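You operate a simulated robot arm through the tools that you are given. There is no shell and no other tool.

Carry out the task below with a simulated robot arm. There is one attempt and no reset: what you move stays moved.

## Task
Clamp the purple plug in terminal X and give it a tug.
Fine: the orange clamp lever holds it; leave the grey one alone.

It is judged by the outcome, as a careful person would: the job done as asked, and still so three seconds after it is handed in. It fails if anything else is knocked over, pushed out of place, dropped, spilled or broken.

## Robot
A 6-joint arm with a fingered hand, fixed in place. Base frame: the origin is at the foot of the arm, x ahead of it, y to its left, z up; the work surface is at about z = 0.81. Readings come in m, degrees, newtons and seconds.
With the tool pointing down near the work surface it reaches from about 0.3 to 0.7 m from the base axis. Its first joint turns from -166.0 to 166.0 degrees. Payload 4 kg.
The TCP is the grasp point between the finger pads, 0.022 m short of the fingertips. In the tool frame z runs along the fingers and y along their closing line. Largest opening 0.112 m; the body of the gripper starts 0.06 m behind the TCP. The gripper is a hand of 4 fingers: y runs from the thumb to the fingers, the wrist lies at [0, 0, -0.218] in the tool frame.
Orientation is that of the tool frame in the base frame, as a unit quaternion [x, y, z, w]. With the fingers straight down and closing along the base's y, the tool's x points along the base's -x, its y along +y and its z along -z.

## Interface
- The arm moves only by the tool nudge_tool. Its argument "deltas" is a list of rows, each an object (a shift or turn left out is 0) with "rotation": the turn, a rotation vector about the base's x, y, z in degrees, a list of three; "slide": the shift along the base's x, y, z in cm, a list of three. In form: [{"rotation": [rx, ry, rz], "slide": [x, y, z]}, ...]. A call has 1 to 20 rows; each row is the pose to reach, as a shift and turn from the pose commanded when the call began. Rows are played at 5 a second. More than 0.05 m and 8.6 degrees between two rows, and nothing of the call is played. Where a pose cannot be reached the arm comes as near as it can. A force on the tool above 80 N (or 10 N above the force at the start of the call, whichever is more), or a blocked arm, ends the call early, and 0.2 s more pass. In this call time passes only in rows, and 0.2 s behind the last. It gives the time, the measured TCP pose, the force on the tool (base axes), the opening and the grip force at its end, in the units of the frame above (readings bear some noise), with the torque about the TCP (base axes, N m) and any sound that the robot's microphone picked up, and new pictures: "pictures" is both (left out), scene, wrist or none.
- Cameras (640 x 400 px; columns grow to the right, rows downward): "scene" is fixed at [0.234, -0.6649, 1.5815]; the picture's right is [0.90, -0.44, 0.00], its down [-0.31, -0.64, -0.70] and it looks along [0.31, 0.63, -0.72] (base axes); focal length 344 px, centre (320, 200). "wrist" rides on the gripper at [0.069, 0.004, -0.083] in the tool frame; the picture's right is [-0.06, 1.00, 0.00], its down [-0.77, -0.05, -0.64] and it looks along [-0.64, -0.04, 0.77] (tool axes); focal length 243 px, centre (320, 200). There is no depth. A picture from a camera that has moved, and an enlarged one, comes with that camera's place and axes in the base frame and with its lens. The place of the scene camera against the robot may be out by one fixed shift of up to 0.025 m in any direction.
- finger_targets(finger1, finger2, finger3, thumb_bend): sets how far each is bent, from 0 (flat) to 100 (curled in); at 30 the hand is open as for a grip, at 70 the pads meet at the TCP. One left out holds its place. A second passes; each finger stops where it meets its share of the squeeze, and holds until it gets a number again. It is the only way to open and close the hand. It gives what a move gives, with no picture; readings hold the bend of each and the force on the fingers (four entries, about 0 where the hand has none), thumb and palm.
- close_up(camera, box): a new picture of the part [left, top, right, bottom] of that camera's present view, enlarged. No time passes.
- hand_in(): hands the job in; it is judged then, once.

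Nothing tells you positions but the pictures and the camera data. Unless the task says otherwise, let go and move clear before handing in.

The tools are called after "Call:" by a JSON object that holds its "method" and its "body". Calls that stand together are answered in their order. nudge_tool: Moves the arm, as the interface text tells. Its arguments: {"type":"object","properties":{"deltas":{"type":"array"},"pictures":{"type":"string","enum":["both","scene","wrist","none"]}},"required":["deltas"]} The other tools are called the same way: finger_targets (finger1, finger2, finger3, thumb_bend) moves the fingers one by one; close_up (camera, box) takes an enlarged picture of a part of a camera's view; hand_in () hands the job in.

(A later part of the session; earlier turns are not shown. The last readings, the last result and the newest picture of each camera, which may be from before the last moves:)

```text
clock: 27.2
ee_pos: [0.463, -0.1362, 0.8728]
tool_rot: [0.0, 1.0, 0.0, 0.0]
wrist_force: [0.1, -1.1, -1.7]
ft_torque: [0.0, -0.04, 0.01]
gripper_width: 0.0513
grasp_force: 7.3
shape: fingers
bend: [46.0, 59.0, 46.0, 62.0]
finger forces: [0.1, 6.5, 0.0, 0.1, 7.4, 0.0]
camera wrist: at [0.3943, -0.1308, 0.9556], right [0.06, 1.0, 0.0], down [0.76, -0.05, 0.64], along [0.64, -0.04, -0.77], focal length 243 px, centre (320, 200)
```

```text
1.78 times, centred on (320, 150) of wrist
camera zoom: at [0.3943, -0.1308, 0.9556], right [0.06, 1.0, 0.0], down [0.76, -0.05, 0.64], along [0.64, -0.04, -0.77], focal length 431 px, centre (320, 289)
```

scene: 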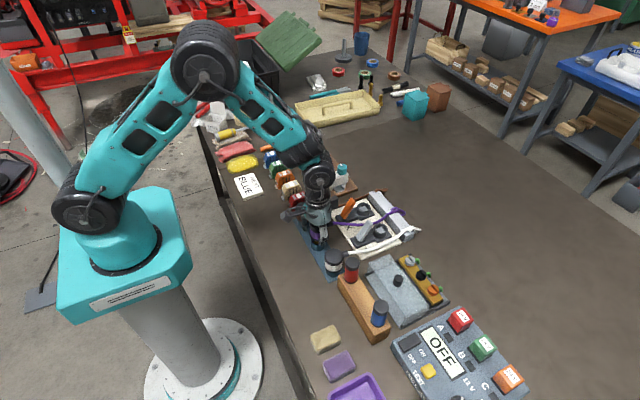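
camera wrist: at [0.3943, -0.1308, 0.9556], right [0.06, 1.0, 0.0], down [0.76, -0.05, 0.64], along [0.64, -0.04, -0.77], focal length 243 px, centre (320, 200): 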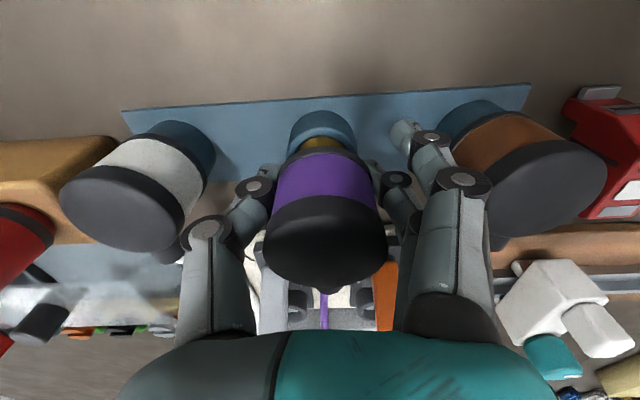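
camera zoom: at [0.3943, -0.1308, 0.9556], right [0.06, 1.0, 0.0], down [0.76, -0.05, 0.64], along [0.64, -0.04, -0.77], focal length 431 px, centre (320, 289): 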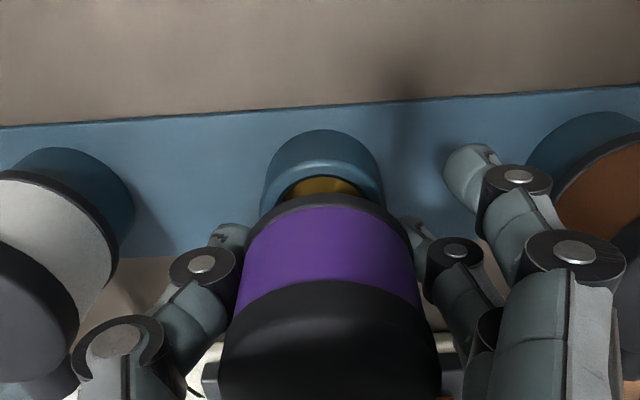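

The plug is coming up cleanly and its brass pin shows. I'll keep lifting and ease toward the terminal so the cord stays slack.

Call:
{"method": "nudge_tool", "body": {"deltas": [{"slide": [0, 0, 1]}, {"slide": [0, 0, 2]}, {"slide": [0.8, 0, 3]}, {"slide": [1.6, 0, 4]}, {"slide": [2.4, 0, 5]}, {"slide": [3.2, 0, 6]}, {"slide": [4, 0, 7]}, {"slide": [4.6, 0, 8]}, {"slide": [4.6, 0, 9]}], "pictures": "both"}}

Call:
{"method": "close_up", "body": {"camera": "scene", "box": [280, 140, 440, 270]}}

Call:
{"method": "close_up", "body": {"camera": "wrist", "box": [140, 40, 500, 260]}}

```text
clock: 29.2
ee_pos: [0.5084, -0.1359, 0.9618]
tool_rot: [0.0, 1.0, 0.0, 0.001]
wrist_force: [-0.2, -0.6, -1.2]
ft_torque: [0.02, 0.01, 0.01]
gripper_width: 0.0511
grasp_force: 7.6
shape: fingers
bend: [46.0, 59.0, 46.0, 62.0]
finger forces: [0.0, 6.6, 0.0, 0.0, 7.3, 0.1]
camera wrist: at [0.4391, -0.1299, 1.0453], right [0.06, 1.0, 0.0], down [0.77, -0.05, 0.64], along [0.64, -0.04, -0.77], focal length 243 px, centre (320, 200)
```

scene: 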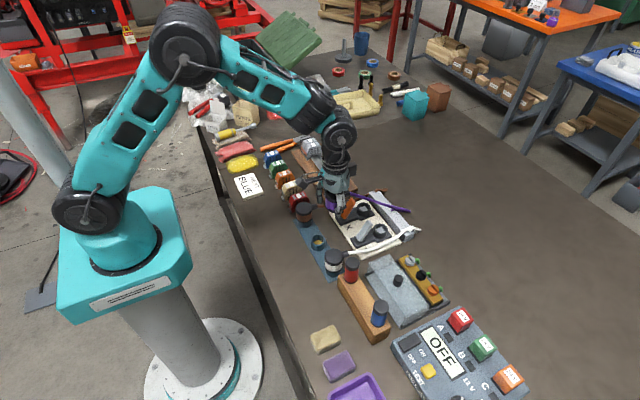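
wrist: 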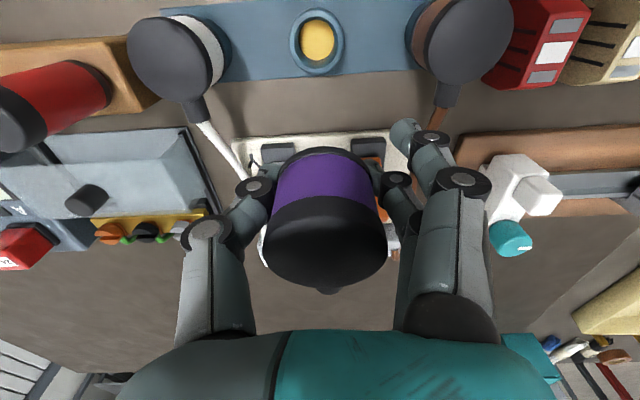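

```text
3.08 times, centred on (360, 205) of scene
camera zoom: at [0.234, -0.6649, 1.5815], right [0.9, -0.44, 0.0], down [-0.31, -0.64, -0.7], along [0.31, 0.63, -0.72], focal length 1058 px, centre (197, 185)
```

zoom: 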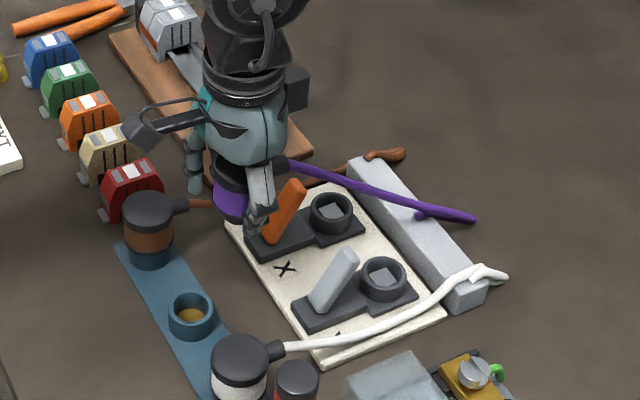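

```text
1.78 times, centred on (320, 150) of wrist
camera zoom: at [0.4391, -0.1299, 1.0453], right [0.06, 1.0, 0.0], down [0.77, -0.05, 0.64], along [0.64, -0.04, -0.77], focal length 431 px, centre (320, 289)
```

zoom: 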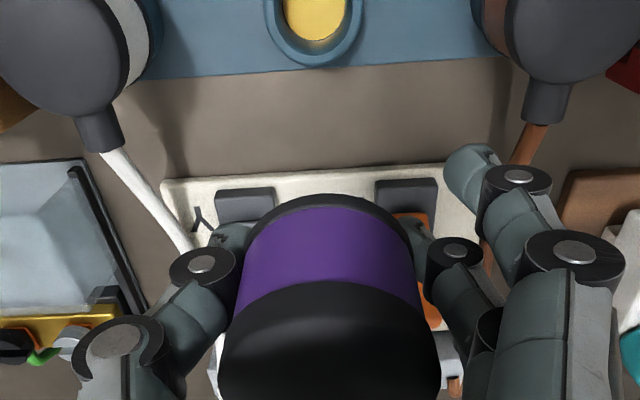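

Call:
{"method": "close_up", "body": {"camera": "scene", "box": [310, 170, 380, 220]}}

Call:
{"method": "close_up", "body": {"camera": "wrist", "box": [230, 100, 430, 240]}}

```text
8.00 times, centred on (345, 195) of scene
camera zoom: at [0.234, -0.6649, 1.5815], right [0.9, -0.44, 0.0], down [-0.31, -0.64, -0.7], along [0.31, 0.63, -0.72], focal length 2752 px, centre (120, 240)
```

zoom: 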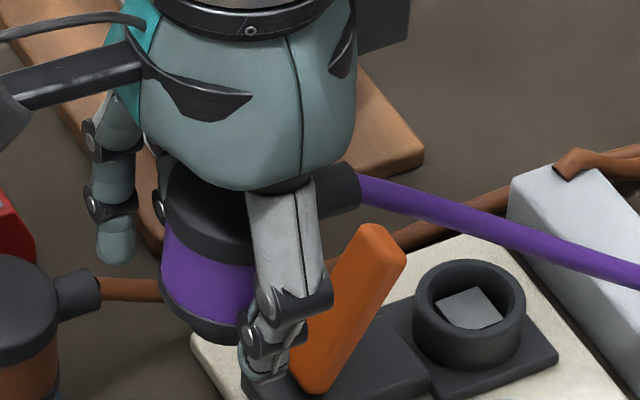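

```text
2.86 times, centred on (330, 170) of wrist
camera zoom: at [0.4391, -0.1299, 1.0453], right [0.06, 1.0, 0.0], down [0.77, -0.05, 0.64], along [0.64, -0.04, -0.77], focal length 693 px, centre (291, 286)
```

zoom: 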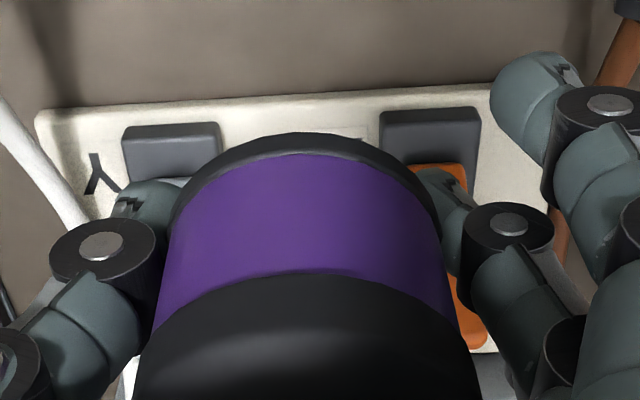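

The plug hangs upright in the hand and the empty cup confirms where it was. I'll carry it above the lever tips to a point over socket X.

Call:
{"method": "nudge_tool", "body": {"deltas": [{"slide": [1.5, 0.6, 0.5]}, {"slide": [3, 1.2, 1]}, {"slide": [4.5, 1.8, 1]}, {"slide": [6, 2.4, 1]}, {"slide": [7.5, 3, 1]}, {"slide": [9, 3.6, 1]}, {"slide": [10.5, 4.2, 1]}, {"slide": [12.1, 4.45, 1]}, {"slide": [12.1, 4.45, 1]}], "pictures": "both"}}

Call:
{"method": "close_up", "body": {"camera": "scene", "box": [320, 130, 440, 230]}}

Call:
{"method": "close_up", "body": {"camera": "wrist", "box": [140, 0, 500, 260]}}

```text
clock: 31.2
ee_pos: [0.6312, -0.0896, 0.9724]
tool_rot: [0.0, 1.0, 0.0, 0.0]
wrist_force: [-0.5, 0.0, -1.3]
ft_torque: [-0.01, 0.0, 0.0]
gripper_width: 0.0517
grasp_force: 7.6
shape: fingers
bend: [46.0, 59.0, 46.0, 62.0]
finger forces: [0.1, 6.5, 0.0, 0.0, 7.4, 0.0]
camera wrist: at [0.5619, -0.0852, 1.0555], right [0.06, 1.0, 0.0], down [0.77, -0.05, 0.64], along [0.64, -0.04, -0.77], focal length 243 px, centre (320, 200)
```

scene: 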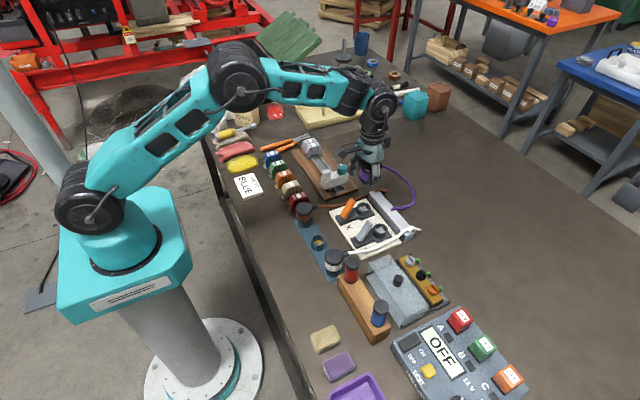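
wrist: 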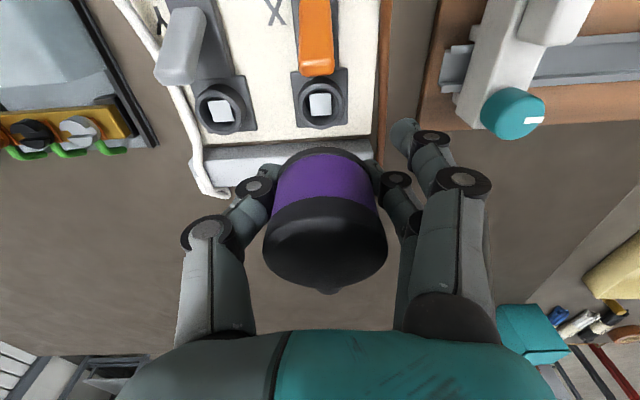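

```text
4.00 times, centred on (380, 180) of scene
camera zoom: at [0.234, -0.6649, 1.5815], right [0.9, -0.44, 0.0], down [-0.31, -0.64, -0.7], along [0.31, 0.63, -0.72], focal length 1376 px, centre (80, 280)
```

zoom: 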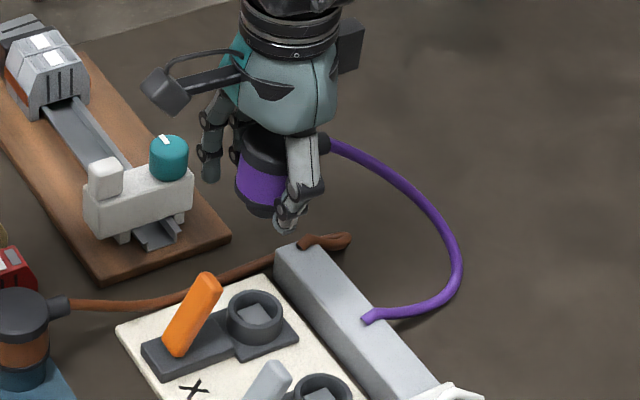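

```text
1.54 times, centred on (320, 130) of wrist
camera zoom: at [0.5619, -0.0852, 1.0555], right [0.06, 1.0, 0.0], down [0.77, -0.05, 0.64], along [0.64, -0.04, -0.77], focal length 373 px, centre (320, 308)
```

zoom: 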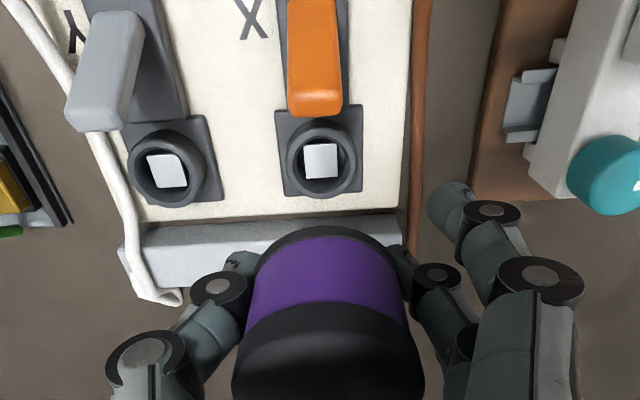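

Seen from above, the hand is over socket X, and the plug sits about 1 mm off in y and under 1 mm in x. I'll tuck the spare fingers a little, correct, and descend partway.

Call:
{"method": "finger_targets", "body": {"finger1": 50, "finger3": 50}}

Call:
{"method": "nudge_tool", "body": {"deltas": [{"slide": [0.08, -0.1, -2]}, {"slide": [0.08, -0.1, -4]}, {"slide": [0.08, -0.1, -6]}, {"slide": [0.08, -0.1, -7]}, {"slide": [0.08, -0.1, -7]}], "pictures": "both"}}

Call:
{"method": "close_up", "body": {"camera": "scene", "box": [320, 150, 440, 240]}}

Call:
{"method": "close_up", "body": {"camera": "wrist", "box": [180, 20, 460, 240]}}

```text
clock: 32.2
ee_pos: [0.6311, -0.0903, 0.9735]
tool_rot: [0.001, 1.0, 0.0, 0.0]
wrist_force: [-0.7, 0.1, -1.9]
ft_torque: [-0.01, 0.0, 0.03]
gripper_width: 0.0463
grasp_force: 6.8
shape: fingers
bend: [50.0, 59.0, 50.0, 62.0]
finger forces: [0.0, 6.4, 0.0, 0.0, 7.2, 0.1]
```

```text
clock: 33.4
ee_pos: [0.631, -0.0921, 0.9029]
tool_rot: [0.0, 1.0, -0.001, 0.0]
wrist_force: [-0.4, 0.1, -1.1]
ft_torque: [-0.02, -0.02, 0.01]
gripper_width: 0.0464
grasp_force: 7.1
shape: fingers
bend: [50.0, 59.0, 50.0, 62.0]
finger forces: [0.0, 6.5, 0.0, 0.0, 7.2, 0.0]
camera wrist: at [0.5622, -0.0863, 0.9865], right [0.06, 1.0, 0.0], down [0.77, -0.05, 0.64], along [0.64, -0.04, -0.77], focal length 243 px, centre (320, 200)
```

scene: 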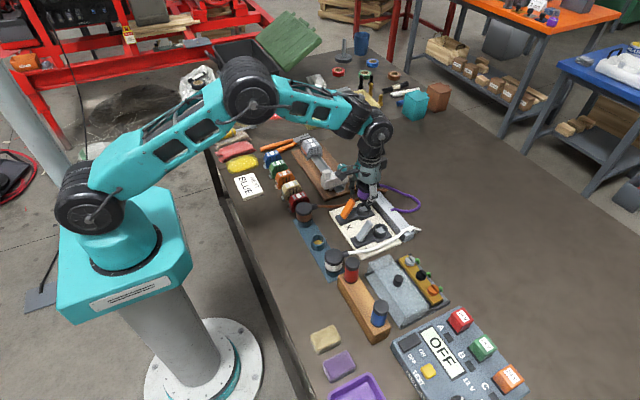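
wrist: 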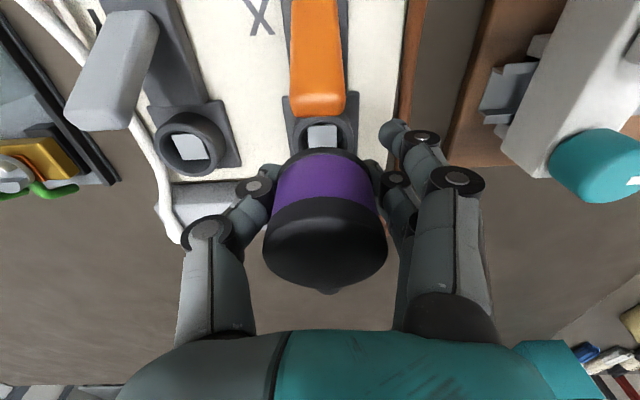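

```text
4.44 times, centred on (380, 195) of scene
camera zoom: at [0.234, -0.6649, 1.5815], right [0.9, -0.44, 0.0], down [-0.31, -0.64, -0.7], along [0.31, 0.63, -0.72], focal length 1529 px, centre (53, 222)
```

zoom: 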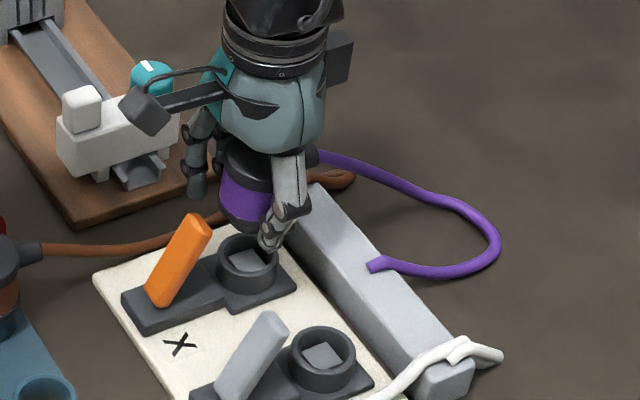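

```text
1.82 times, centred on (320, 130) of wrist
camera zoom: at [0.5622, -0.0863, 0.9865], right [0.06, 1.0, 0.0], down [0.77, -0.05, 0.64], along [0.64, -0.04, -0.77], focal length 441 px, centre (320, 327)
```

zoom: 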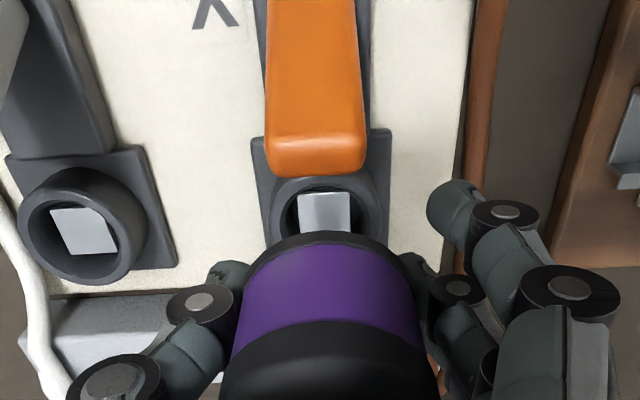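

The plug is centred over the ring. I'll descend in small steps and watch the force for contact.

Call:
{"method": "nudge_tool", "body": {"deltas": [{"slide": [0, -0.05, -0.6]}, {"slide": [0, -0.05, -1.2]}, {"slide": [0, -0.05, -1.8]}, {"slide": [0, -0.05, -2.0]}], "pictures": "none"}}

Call:
{"method": "close_up", "body": {"camera": "scene", "box": [320, 150, 440, 240]}}

Call:
{"method": "close_up", "body": {"camera": "wrist", "box": [180, 20, 460, 240]}}

```text
clock: 34.4
ee_pos: [0.6317, -0.0911, 0.8828]
tool_rot: [0.0, 1.0, 0.0, -0.001]
wrist_force: [0.2, 0.4, -1.4]
ft_torque: [0.03, 0.04, -0.03]
gripper_width: 0.0466
grasp_force: 6.8
shape: fingers
bend: [50.0, 59.0, 50.0, 62.0]
finger forces: [0.0, 6.5, 0.1, 0.1, 7.2, 0.0]
```

```text
4.44 times, centred on (380, 195) of scene
camera zoom: at [0.234, -0.6649, 1.5815], right [0.9, -0.44, 0.0], down [-0.31, -0.64, -0.7], along [0.31, 0.63, -0.72], focal length 1529 px, centre (53, 222)
```

zoom: 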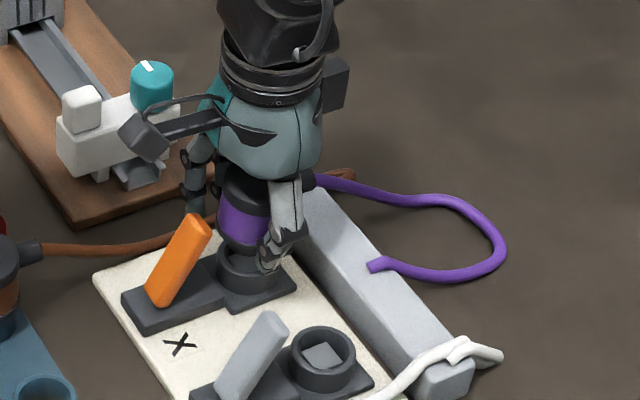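

```text
1.82 times, centred on (320, 130) of wrist
camera zoom: at [0.5624, -0.087, 0.9661], right [0.06, 1.0, 0.0], down [0.77, -0.05, 0.64], along [0.64, -0.04, -0.77], focal length 441 px, centre (320, 327)
```

zoom: 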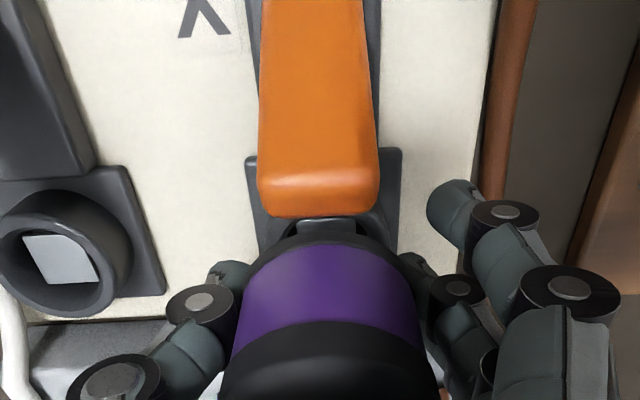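

Call:
{"method": "close_up", "body": {"camera": "scene", "box": [345, 170, 405, 220]}}

```text
8.00 times, centred on (375, 195) of scene
camera zoom: at [0.234, -0.6649, 1.5815], right [0.9, -0.44, 0.0], down [-0.31, -0.64, -0.7], along [0.31, 0.63, -0.72], focal length 2752 px, centre (-120, 240)
```

zoom: 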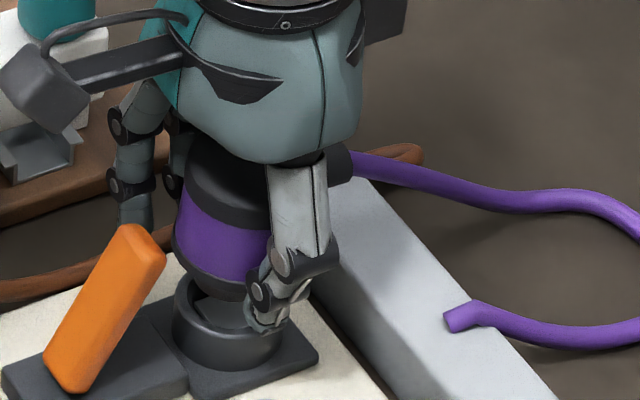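

The plug looks vertical and lined up with the ring. Continuing down in smaller steps.

Call:
{"method": "nudge_tool", "body": {"deltas": [{"slide": [0, 0, -0.3]}, {"slide": [0, 0, -0.6]}, {"slide": [0, 0, -0.9]}, {"slide": [0, 0, -1.2]}], "pictures": "none"}}

Call:
{"method": "close_up", "body": {"camera": "scene", "box": [345, 170, 405, 220]}}

```text
clock: 35.4
ee_pos: [0.6324, -0.0918, 0.8716]
tool_rot: [0.0, 1.0, 0.0, -0.001]
wrist_force: [0.0, 0.1, -1.1]
ft_torque: [-0.01, -0.05, 0.03]
gripper_width: 0.0466
grasp_force: 6.6
shape: fingers
bend: [50.0, 59.0, 50.0, 62.0]
finger forces: [0.0, 6.4, 0.0, 0.0, 7.2, 0.1]
```

```text
8.00 times, centred on (375, 195) of scene
camera zoom: at [0.234, -0.6649, 1.5815], right [0.9, -0.44, 0.0], down [-0.31, -0.64, -0.7], along [0.31, 0.63, -0.72], focal length 2752 px, centre (-120, 240)
```

zoom: 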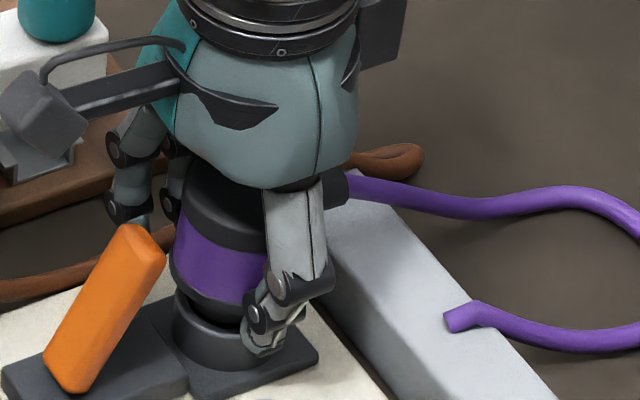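

Call:
{"method": "nudge_tool", "body": {"deltas": [{"slide": [0, 0, -0.2]}, {"slide": [0, 0, -0.4]}, {"slide": [0, 0, -0.6]}], "pictures": "none"}}

Call:
{"method": "close_up", "body": {"camera": "scene", "box": [345, 170, 405, 220]}}

```text
clock: 36.2
ee_pos: [0.6327, -0.0918, 0.8687]
tool_rot: [-0.001, 1.0, 0.0, 0.003]
wrist_force: [-3.7, 2.9, 32.6]
ft_torque: [0.77, 0.13, 0.13]
gripper_width: 0.0462
grasp_force: 22.1
shape: fingers
bend: [50.0, 69.0, 50.0, 63.0]
finger forces: [0.1, 36.9, 0.0, 0.1, 7.3, 0.0]
```

```text
8.00 times, centred on (375, 195) of scene
camera zoom: at [0.234, -0.6649, 1.5815], right [0.9, -0.44, 0.0], down [-0.31, -0.64, -0.7], along [0.31, 0.63, -0.72], focal length 2752 px, centre (-120, 240)
```

zoom: 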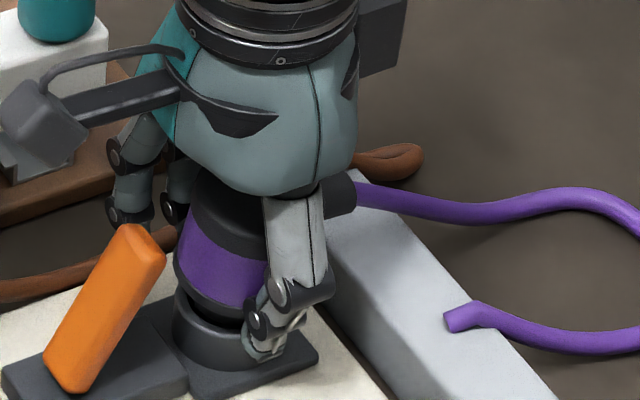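

Contact at about 33 N without seating, so I back off at once and take a look.

Call:
{"method": "nudge_tool", "body": {"deltas": [{"slide": [0, 0, 0.4]}, {"slide": [0, 0, 0.8]}], "pictures": "wrist"}}

Call:
{"method": "close_up", "body": {"camera": "scene", "box": [345, 170, 405, 220]}}

Call:
{"method": "close_up", "body": {"camera": "wrist", "box": [180, 60, 460, 280]}}

```text
clock: 36.8
ee_pos: [0.6309, -0.0931, 0.8689]
tool_rot: [0.0, 1.0, 0.001, -0.003]
wrist_force: [0.2, 0.9, -0.3]
ft_torque: [0.06, -0.01, -0.02]
gripper_width: 0.0455
grasp_force: 7.4
shape: fingers
bend: [50.0, 61.0, 50.0, 63.0]
finger forces: [0.0, 7.7, 0.1, 0.0, 6.9, 0.0]
camera wrist: at [0.562, -0.0876, 0.9532], right [0.06, 1.0, 0.0], down [0.77, -0.05, 0.64], along [0.64, -0.04, -0.77], focal length 243 px, centre (320, 200)
```

wrist: 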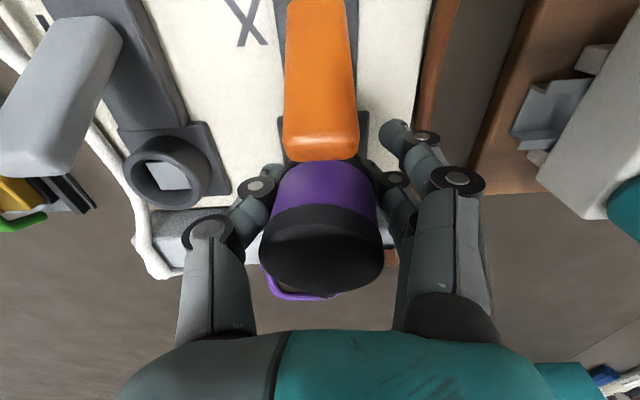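

```text
8.00 times, centred on (375, 195) of scene
camera zoom: at [0.234, -0.6649, 1.5815], right [0.9, -0.44, 0.0], down [-0.31, -0.64, -0.7], along [0.31, 0.63, -0.72], focal length 2752 px, centre (-120, 240)
```

zoom: 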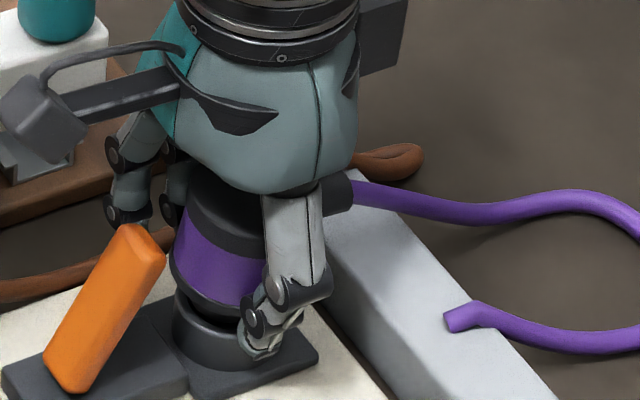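

```text
1.82 times, centred on (320, 170) of wrist
camera zoom: at [0.562, -0.0876, 0.9532], right [0.06, 1.0, 0.0], down [0.77, -0.05, 0.64], along [0.64, -0.04, -0.77], focal length 441 px, centre (320, 254)
```

zoom: 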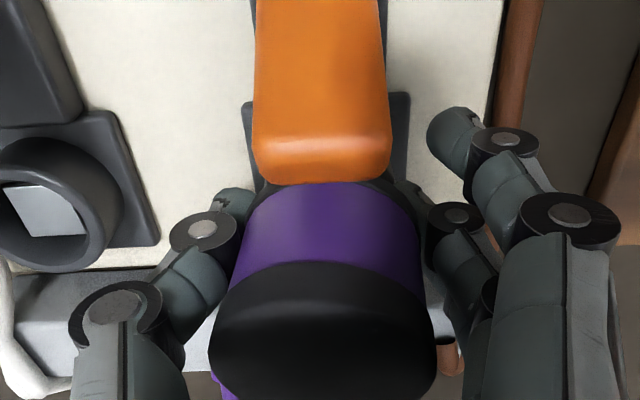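

Call:
{"method": "close_up", "body": {"camera": "wrist", "box": [110, 110, 240, 220]}}

Call:
{"method": "close_up", "body": {"camera": "scene", "box": [350, 210, 400, 250]}}

Call:
{"method": "close_up", "body": {"camera": "scene", "box": [295, 225, 345, 260]}}

```text
3.64 times, centred on (175, 165) of wrist
camera zoom: at [0.562, -0.0876, 0.9532], right [0.06, 1.0, 0.0], down [0.77, -0.05, 0.64], along [0.64, -0.04, -0.77], focal length 882 px, centre (847, 327)
```

zoom: 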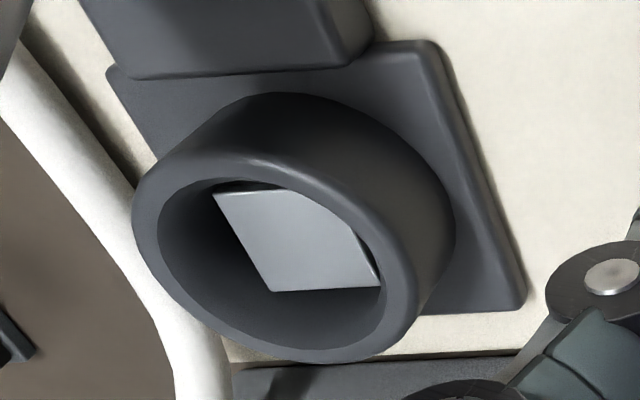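

```text
10.00 times, centred on (375, 230) of scene
camera zoom: at [0.234, -0.6649, 1.5815], right [0.9, -0.44, 0.0], down [-0.31, -0.64, -0.7], along [0.31, 0.63, -0.72], focal length 3440 px, centre (-230, -100)
```

zoom: 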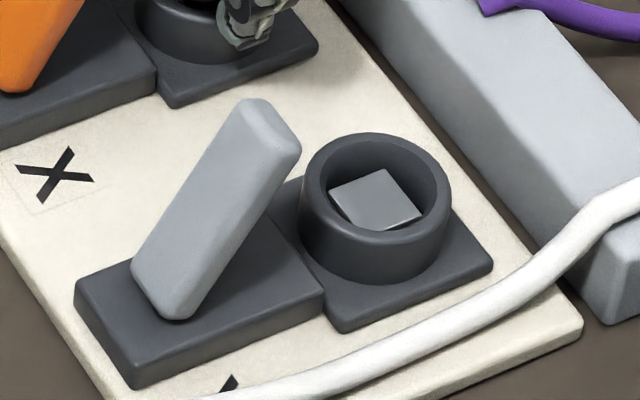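

```text
11.43 times, centred on (320, 242) of scene
camera zoom: at [0.234, -0.6649, 1.5815], right [0.9, -0.44, 0.0], down [-0.31, -0.64, -0.7], along [0.31, 0.63, -0.72], focal length 3931 px, centre (320, -286)
```

zoom: 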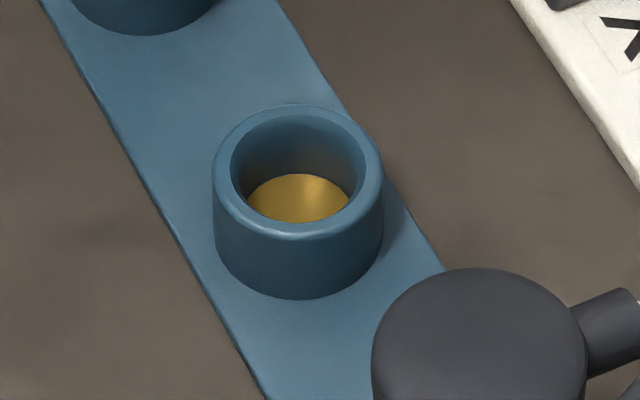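

The torque says the load came through finger 2, so I think the curled fingertips hit the ring before the plug could seat. I'll return the plug to its cup, which I know fits, and regrip it higher up. First, up.

Call:
{"method": "nudge_tool", "body": {"deltas": [{"slide": [0, 0, 2]}, {"slide": [0, 0, 4]}, {"slide": [0, 0, 6]}, {"slide": [0, 0, 8]}, {"slide": [0, 0, 10]}, {"slide": [0, 0, 10]}], "pictures": "both"}}

Call:
{"method": "close_up", "body": {"camera": "scene", "box": [330, 140, 410, 220]}}

Call:
{"method": "close_up", "body": {"camera": "wrist", "box": [140, 0, 500, 260]}}

Call:
{"method": "nudge_tool", "body": {"deltas": [{"slide": [0, 0, 0]}], "pictures": "none"}}

```text
clock: 38.2
ee_pos: [0.6313, -0.0917, 0.9718]
tool_rot: [0.0, 1.0, 0.0, 0.0]
wrist_force: [0.7, 0.8, -1.7]
ft_torque: [0.02, 0.01, 0.02]
gripper_width: 0.0456
grasp_force: 6.9
shape: fingers
bend: [50.0, 61.0, 50.0, 63.0]
finger forces: [0.1, 6.4, 0.0, 0.0, 7.6, 0.0]
camera wrist: at [0.5624, -0.0868, 1.0554], right [0.06, 1.0, 0.0], down [0.77, -0.05, 0.64], along [0.64, -0.04, -0.77], focal length 243 px, centre (320, 200)
```

scene: 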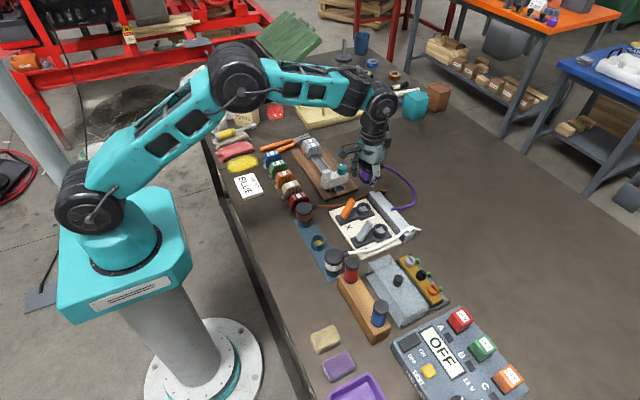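
wrist: 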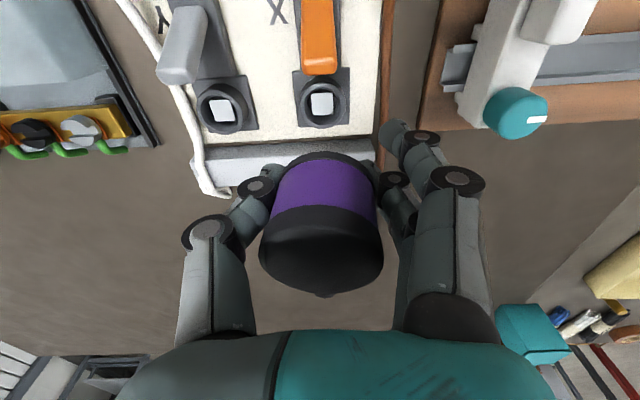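

```text
5.00 times, centred on (370, 180) of scene
camera zoom: at [0.234, -0.6649, 1.5815], right [0.9, -0.44, 0.0], down [-0.31, -0.64, -0.7], along [0.31, 0.63, -0.72], focal length 1720 px, centre (70, 300)
```

zoom: 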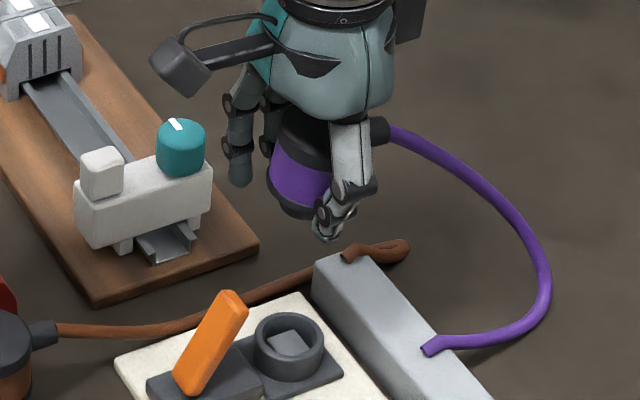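

```text
1.54 times, centred on (320, 130) of wrist
camera zoom: at [0.5624, -0.0868, 1.0554], right [0.06, 1.0, 0.0], down [0.77, -0.05, 0.64], along [0.64, -0.04, -0.77], focal length 373 px, centre (320, 308)
```

zoom: 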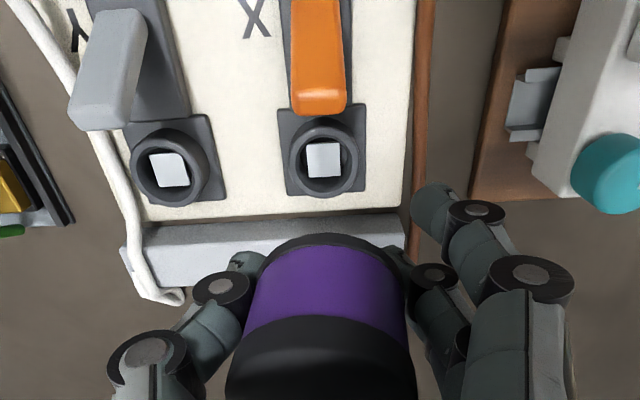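

```text
clock: 38.6
ee_pos: [0.631, -0.0923, 0.9723]
tool_rot: [0.0, 1.0, 0.002, 0.0]
wrist_force: [0.1, -0.3, -1.8]
ft_torque: [-0.01, -0.01, -0.02]
gripper_width: 0.0451
grasp_force: 6.8
shape: fingers
bend: [50.0, 61.0, 50.0, 63.0]
finger forces: [0.1, 6.4, 0.1, 0.0, 7.5, 0.0]
```

Call:
{"method": "nudge_tool", "body": {"deltas": [{"slide": [-1.5, -0.6, 0]}, {"slide": [-3, -1.2, 0]}, {"slide": [-4.5, -1.8, 0]}, {"slide": [-6, -2.4, 0]}, {"slide": [-7.5, -3, 0]}, {"slide": [-9, -3.6, 0]}, {"slide": [-10.5, -4.2, 0]}, {"slide": [-12.1, -4.35, 0]}, {"slide": [-12.9, -4.35, -1]}, {"slide": [-13.7, -4.35, -2]}, {"slide": [-14.5, -4.35, -3]}, {"slide": [-15.3, -4.35, -4]}, {"slide": [-16, -4.35, -5]}, {"slide": [-16.77, -4.35, -6]}, {"slide": [-16.77, -4.35, -7.5]}, {"slide": [-16.77, -4.35, -7.5]}], "pictures": "both"}}

Call:
{"method": "close_up", "body": {"camera": "scene", "box": [285, 185, 365, 255]}}

Call:
{"method": "close_up", "body": {"camera": "wrist", "box": [180, 60, 460, 280]}}

```text
clock: 42.0
ee_pos: [0.4649, -0.1351, 0.8967]
tool_rot: [0.0, 1.0, -0.001, 0.001]
wrist_force: [0.4, 0.0, -0.6]
ft_torque: [0.0, -0.02, 0.01]
gripper_width: 0.0457
grasp_force: 7.2
shape: fingers
bend: [50.0, 61.0, 50.0, 63.0]
finger forces: [0.1, 6.4, 0.0, 0.0, 7.4, 0.1]
camera wrist: at [0.3961, -0.1304, 0.98], right [0.06, 1.0, 0.0], down [0.77, -0.05, 0.64], along [0.64, -0.04, -0.77], focal length 243 px, centre (320, 200)
```

scene: 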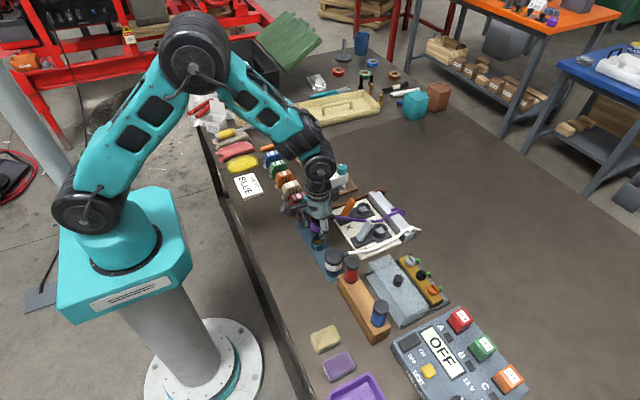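
wrist: 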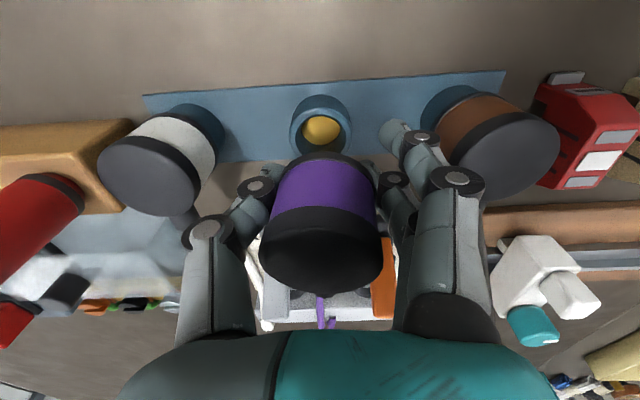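

```text
5.71 times, centred on (325, 220) of scene
camera zoom: at [0.234, -0.6649, 1.5815], right [0.9, -0.44, 0.0], down [-0.31, -0.64, -0.7], along [0.31, 0.63, -0.72], focal length 1966 px, centre (291, 86)
```

zoom: 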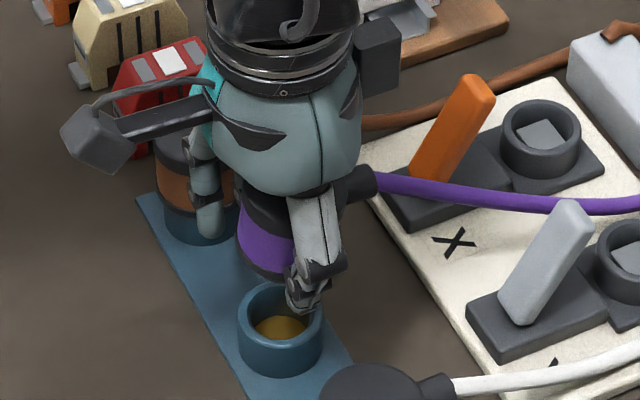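

```text
1.82 times, centred on (320, 170) of wrist
camera zoom: at [0.3961, -0.1304, 0.98], right [0.06, 1.0, 0.0], down [0.77, -0.05, 0.64], along [0.64, -0.04, -0.77], focal length 441 px, centre (320, 254)
```

zoom: 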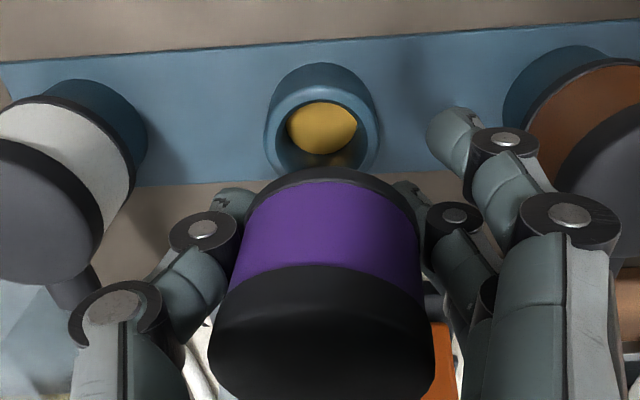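

The plug is lined up over its cup again. Lowering it gently.

Call:
{"method": "nudge_tool", "body": {"deltas": [{"slide": [0, 0, -0.6]}, {"slide": [0, 0, -1.2]}, {"slide": [0, 0, -1.8]}, {"slide": [0, 0, -2.4]}], "pictures": "none"}}

Call:
{"method": "nudge_tool", "body": {"deltas": [{"slide": [0, 0, -0.3]}, {"slide": [0, 0, -0.6]}], "pictures": "none"}}

Call:
{"method": "close_up", "body": {"camera": "scene", "box": [285, 185, 365, 255]}}

Call:
{"method": "close_up", "body": {"camera": "wrist", "box": [180, 60, 460, 280]}}

```text
clock: 43.0
ee_pos: [0.4645, -0.1361, 0.874]
tool_rot: [0.0, 1.0, 0.001, 0.0]
wrist_force: [0.0, -0.5, -0.3]
ft_torque: [0.01, 0.0, -0.02]
gripper_width: 0.0456
grasp_force: 6.9
shape: fingers
bend: [50.0, 61.0, 50.0, 63.0]
finger forces: [0.1, 6.4, 0.1, 0.0, 7.5, 0.1]
```

```text
clock: 43.6
ee_pos: [0.4632, -0.1357, 0.8681]
tool_rot: [0.0, 1.0, 0.0, 0.0]
wrist_force: [0.4, 0.2, -1.0]
ft_torque: [-0.06, -0.01, 0.02]
gripper_width: 0.0453
grasp_force: 6.4
shape: fingers
bend: [50.0, 61.0, 50.0, 63.0]
finger forces: [0.0, 6.5, 0.1, 0.0, 7.4, 0.0]
```

```text
5.71 times, centred on (325, 220) of scene
camera zoom: at [0.234, -0.6649, 1.5815], right [0.9, -0.44, 0.0], down [-0.31, -0.64, -0.7], along [0.31, 0.63, -0.72], focal length 1966 px, centre (291, 86)
```

zoom: 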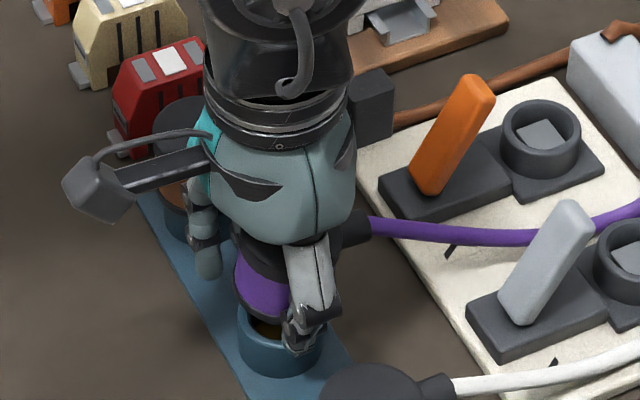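

```text
1.82 times, centred on (320, 170) of wrist
camera zoom: at [0.394, -0.1307, 0.9502], right [0.06, 1.0, 0.0], down [0.77, -0.05, 0.64], along [0.64, -0.04, -0.77], focal length 441 px, centre (320, 254)
```

zoom: 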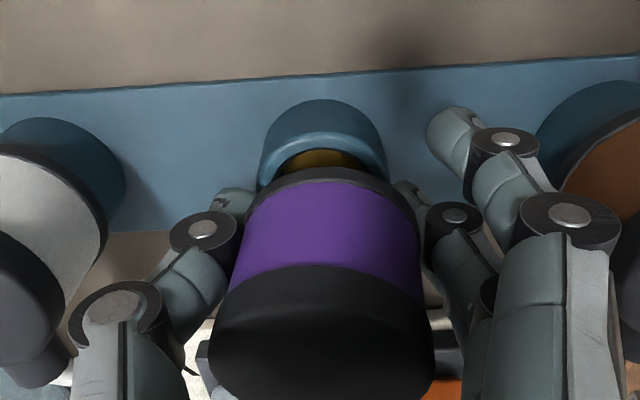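

Call:
{"method": "nudge_tool", "body": {"deltas": [{"slide": [0, 0, -0.25]}, {"slide": [0, 0, -0.5]}], "pictures": "none"}}

Call:
{"method": "nudge_tool", "body": {"deltas": [{"slide": [0, 0, -0.2]}, {"slide": [0, 0, -0.4]}], "pictures": "none"}}

Call:
{"method": "close_up", "body": {"camera": "wrist", "box": [180, 60, 460, 280]}}

```text
clock: 44.2
ee_pos: [0.4642, -0.1357, 0.8621]
tool_rot: [0.0, 1.0, -0.001, 0.001]
wrist_force: [-2.8, -0.1, 14.6]
ft_torque: [0.3, 0.09, 0.05]
gripper_width: 0.0455
grasp_force: 13.4
shape: fingers
bend: [50.0, 64.0, 50.0, 63.0]
finger forces: [0.1, 18.6, 0.1, 0.1, 8.4, 0.2]
```

```text
clock: 44.8
ee_pos: [0.4652, -0.136, 0.8596]
tool_rot: [-0.001, 1.0, 0.0, 0.003]
wrist_force: [-10.6, 2.3, 48.4]
ft_torque: [0.99, 0.21, 0.2]
gripper_width: 0.0459
grasp_force: 32.5
shape: fingers
bend: [50.0, 72.0, 50.0, 63.0]
finger forces: [0.0, 52.4, 0.0, 0.0, 11.5, 0.0]
```

```text
1.82 times, centred on (320, 170) of wrist
camera zoom: at [0.3942, -0.1307, 0.943], right [0.06, 1.0, 0.0], down [0.76, -0.05, 0.64], along [0.64, -0.04, -0.76], focal length 441 px, centre (320, 254)
```

zoom: 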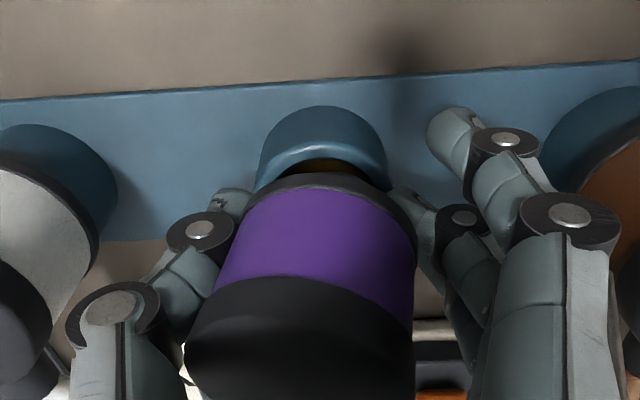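

The fingertips are catching the cup rim, as I suspected at socket X. I back up a little to unload and check how the plug sits in the hand.

Call:
{"method": "nudge_tool", "body": {"deltas": [{"slide": [0, 0, 0.5]}, {"slide": [0, 0, 0.9]}, {"slide": [0, 0, 0.9]}, {"slide": [0, 0, 0.9]}], "pictures": "none"}}

Call:
{"method": "close_up", "body": {"camera": "wrist", "box": [180, 60, 460, 280]}}

Call:
{"method": "close_up", "body": {"camera": "scene", "box": [295, 195, 355, 245]}}

```text
clock: 45.8
ee_pos: [0.4634, -0.1353, 0.8665]
tool_rot: [0.0, 1.0, 0.001, 0.0]
wrist_force: [1.2, -0.3, -0.6]
ft_torque: [0.01, 0.0, 0.03]
gripper_width: 0.0452
grasp_force: 6.2
shape: fingers
bend: [50.0, 62.0, 50.0, 63.0]
finger forces: [0.0, 7.0, 0.0, 0.0, 6.9, 0.1]
```

```text
1.82 times, centred on (320, 170) of wrist
camera zoom: at [0.3943, -0.1307, 0.9499], right [0.06, 1.0, 0.0], down [0.77, -0.05, 0.64], along [0.64, -0.04, -0.77], focal length 441 px, centre (320, 254)
```

zoom: 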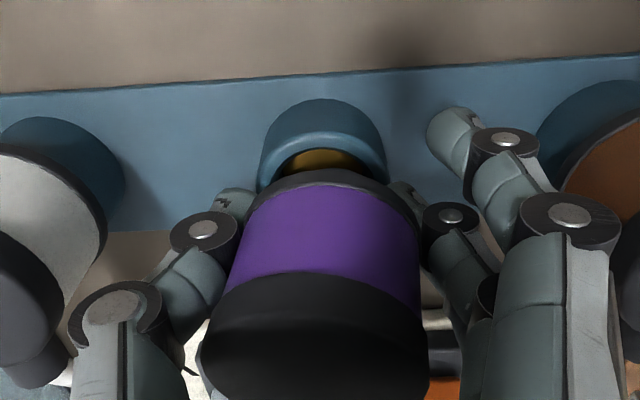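

```text
8.00 times, centred on (325, 220) of scene
camera zoom: at [0.234, -0.6649, 1.5815], right [0.9, -0.44, 0.0], down [-0.31, -0.64, -0.7], along [0.31, 0.63, -0.72], focal length 2752 px, centre (280, 40)
```

zoom: 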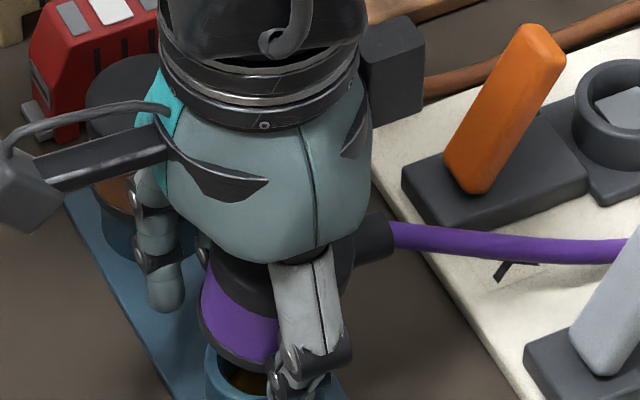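

The plug is tilted about 5° and its rim is about 1 cm above the cup. I'll loosen the grip gradually here so it slides down between the pads into the cup.

Call:
{"method": "nudge_tool", "body": {"deltas": [{"slide": [0, 0.05, -0.1]}, {"slide": [0, 0.05, -0.2]}], "pictures": "none"}}

Call:
{"method": "finger_targets", "body": {"finger2": 63, "thumb_bend": 64}}

Call:
{"method": "close_up", "body": {"camera": "wrist", "box": [180, 60, 460, 280]}}

```text
clock: 46.4
ee_pos: [0.4632, -0.1348, 0.8653]
tool_rot: [0.0, 1.0, 0.0, 0.0]
wrist_force: [0.0, -0.1, -1.3]
ft_torque: [-0.02, 0.02, 0.01]
gripper_width: 0.0451
grasp_force: 7.4
shape: fingers
bend: [50.0, 62.0, 50.0, 63.0]
finger forces: [0.1, 6.9, 0.1, 0.0, 6.7, 0.0]
```

```text
clock: 47.4
ee_pos: [0.4646, -0.1349, 0.8654]
tool_rot: [0.0, 1.0, 0.0, -0.001]
wrist_force: [-0.2, 0.0, -2.0]
ft_torque: [-0.03, 0.01, -0.01]
gripper_width: 0.0449
grasp_force: 4.3
shape: fingers
bend: [50.0, 60.0, 50.0, 62.0]
finger forces: [0.0, 4.1, 0.0, 0.0, 4.3, 0.0]
```

```text
1.82 times, centred on (320, 170) of wrist
camera zoom: at [0.3947, -0.1301, 0.9485], right [0.06, 1.0, 0.0], down [0.77, -0.05, 0.64], along [0.64, -0.04, -0.77], focal length 441 px, centre (320, 254)
```

zoom: 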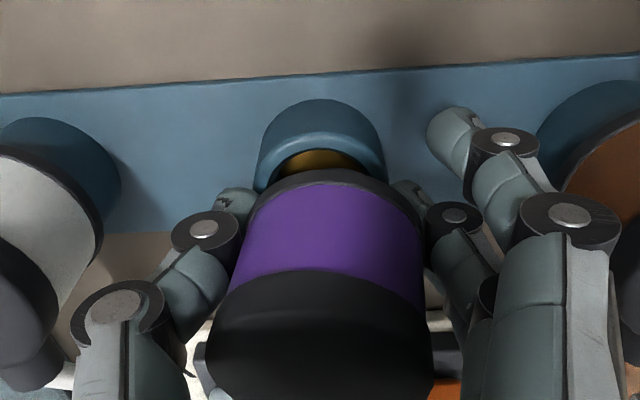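

Call:
{"method": "finger_targets", "body": {"finger2": 61, "thumb_bend": 62.5}}

Call:
{"method": "close_up", "body": {"camera": "wrist", "box": [180, 60, 460, 280]}}

```text
clock: 48.4
ee_pos: [0.464, -0.1348, 0.865]
tool_rot: [-0.001, 1.0, 0.0, 0.0]
wrist_force: [0.4, -0.7, -1.2]
ft_torque: [0.0, 0.02, -0.01]
gripper_width: 0.0454
grasp_force: 2.4
shape: fingers
bend: [50.0, 59.0, 50.0, 61.0]
finger forces: [0.1, 2.6, 0.0, 0.1, 2.7, 0.1]
```

```text
1.82 times, centred on (320, 170) of wrist
camera zoom: at [0.3947, -0.1301, 0.9485], right [0.06, 1.0, 0.0], down [0.77, -0.05, 0.64], along [0.64, -0.04, -0.77], focal length 441 px, centre (320, 254)
```

zoom: 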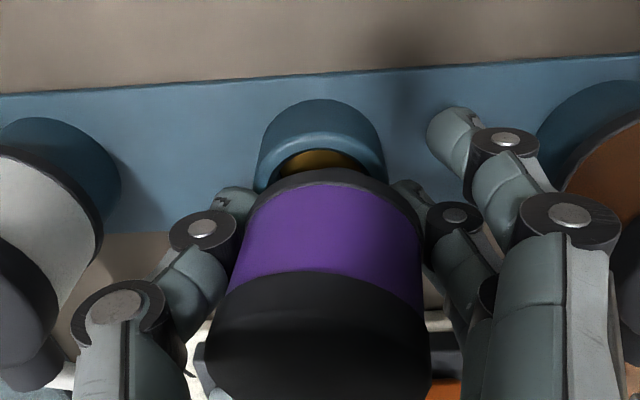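

Call:
{"method": "nudge_tool", "body": {"deltas": [{"slide": [0, 0, -0.15]}, {"slide": [0, 0, -0.3]}, {"slide": [0, 0, -0.3]}], "pictures": "none"}}

```text
clock: 49.2
ee_pos: [0.4624, -0.137, 0.8637]
tool_rot: [-0.001, 1.0, 0.0, 0.001]
wrist_force: [0.4, -2.0, 5.4]
ft_torque: [0.02, 0.0, -0.04]
gripper_width: 0.045
grasp_force: 4.2
shape: fingers
bend: [50.0, 59.0, 50.0, 61.0]
finger forces: [0.1, 3.8, 0.0, 0.1, 4.3, 0.0]
```

Call:
{"method": "nudge_tool", "body": {"deltas": [{"slide": [0, 0, -0.1]}, {"slide": [0, 0, -0.2]}, {"slide": [0, 0, -0.2]}], "pictures": "none"}}

Call:
{"method": "close_up", "body": {"camera": "wrist", "box": [180, 60, 460, 280]}}

```text
clock: 50.0
ee_pos: [0.4627, -0.1356, 0.8612]
tool_rot: [0.0, 1.0, 0.0, 0.0]
wrist_force: [-0.9, -2.4, 20.8]
ft_torque: [0.15, 0.0, 0.01]
gripper_width: 0.0463
grasp_force: 11.5
shape: fingers
bend: [50.0, 63.0, 50.0, 61.0]
finger forces: [0.1, 14.1, 0.1, 0.1, 9.1, 0.0]
```

```text
1.82 times, centred on (320, 170) of wrist
camera zoom: at [0.3942, -0.1303, 0.9441], right [0.06, 1.0, 0.0], down [0.76, -0.05, 0.64], along [0.64, -0.04, -0.77], focal length 441 px, centre (320, 254)
```

zoom: 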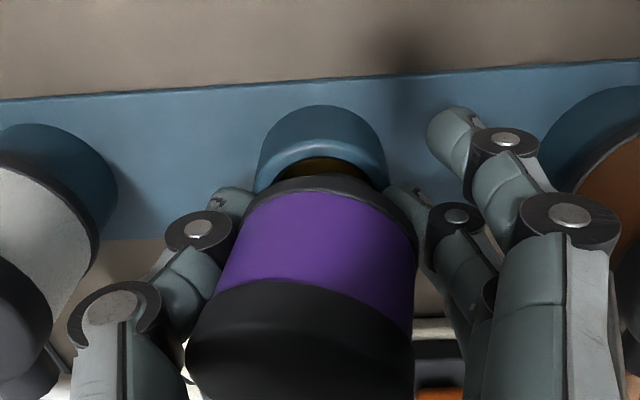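

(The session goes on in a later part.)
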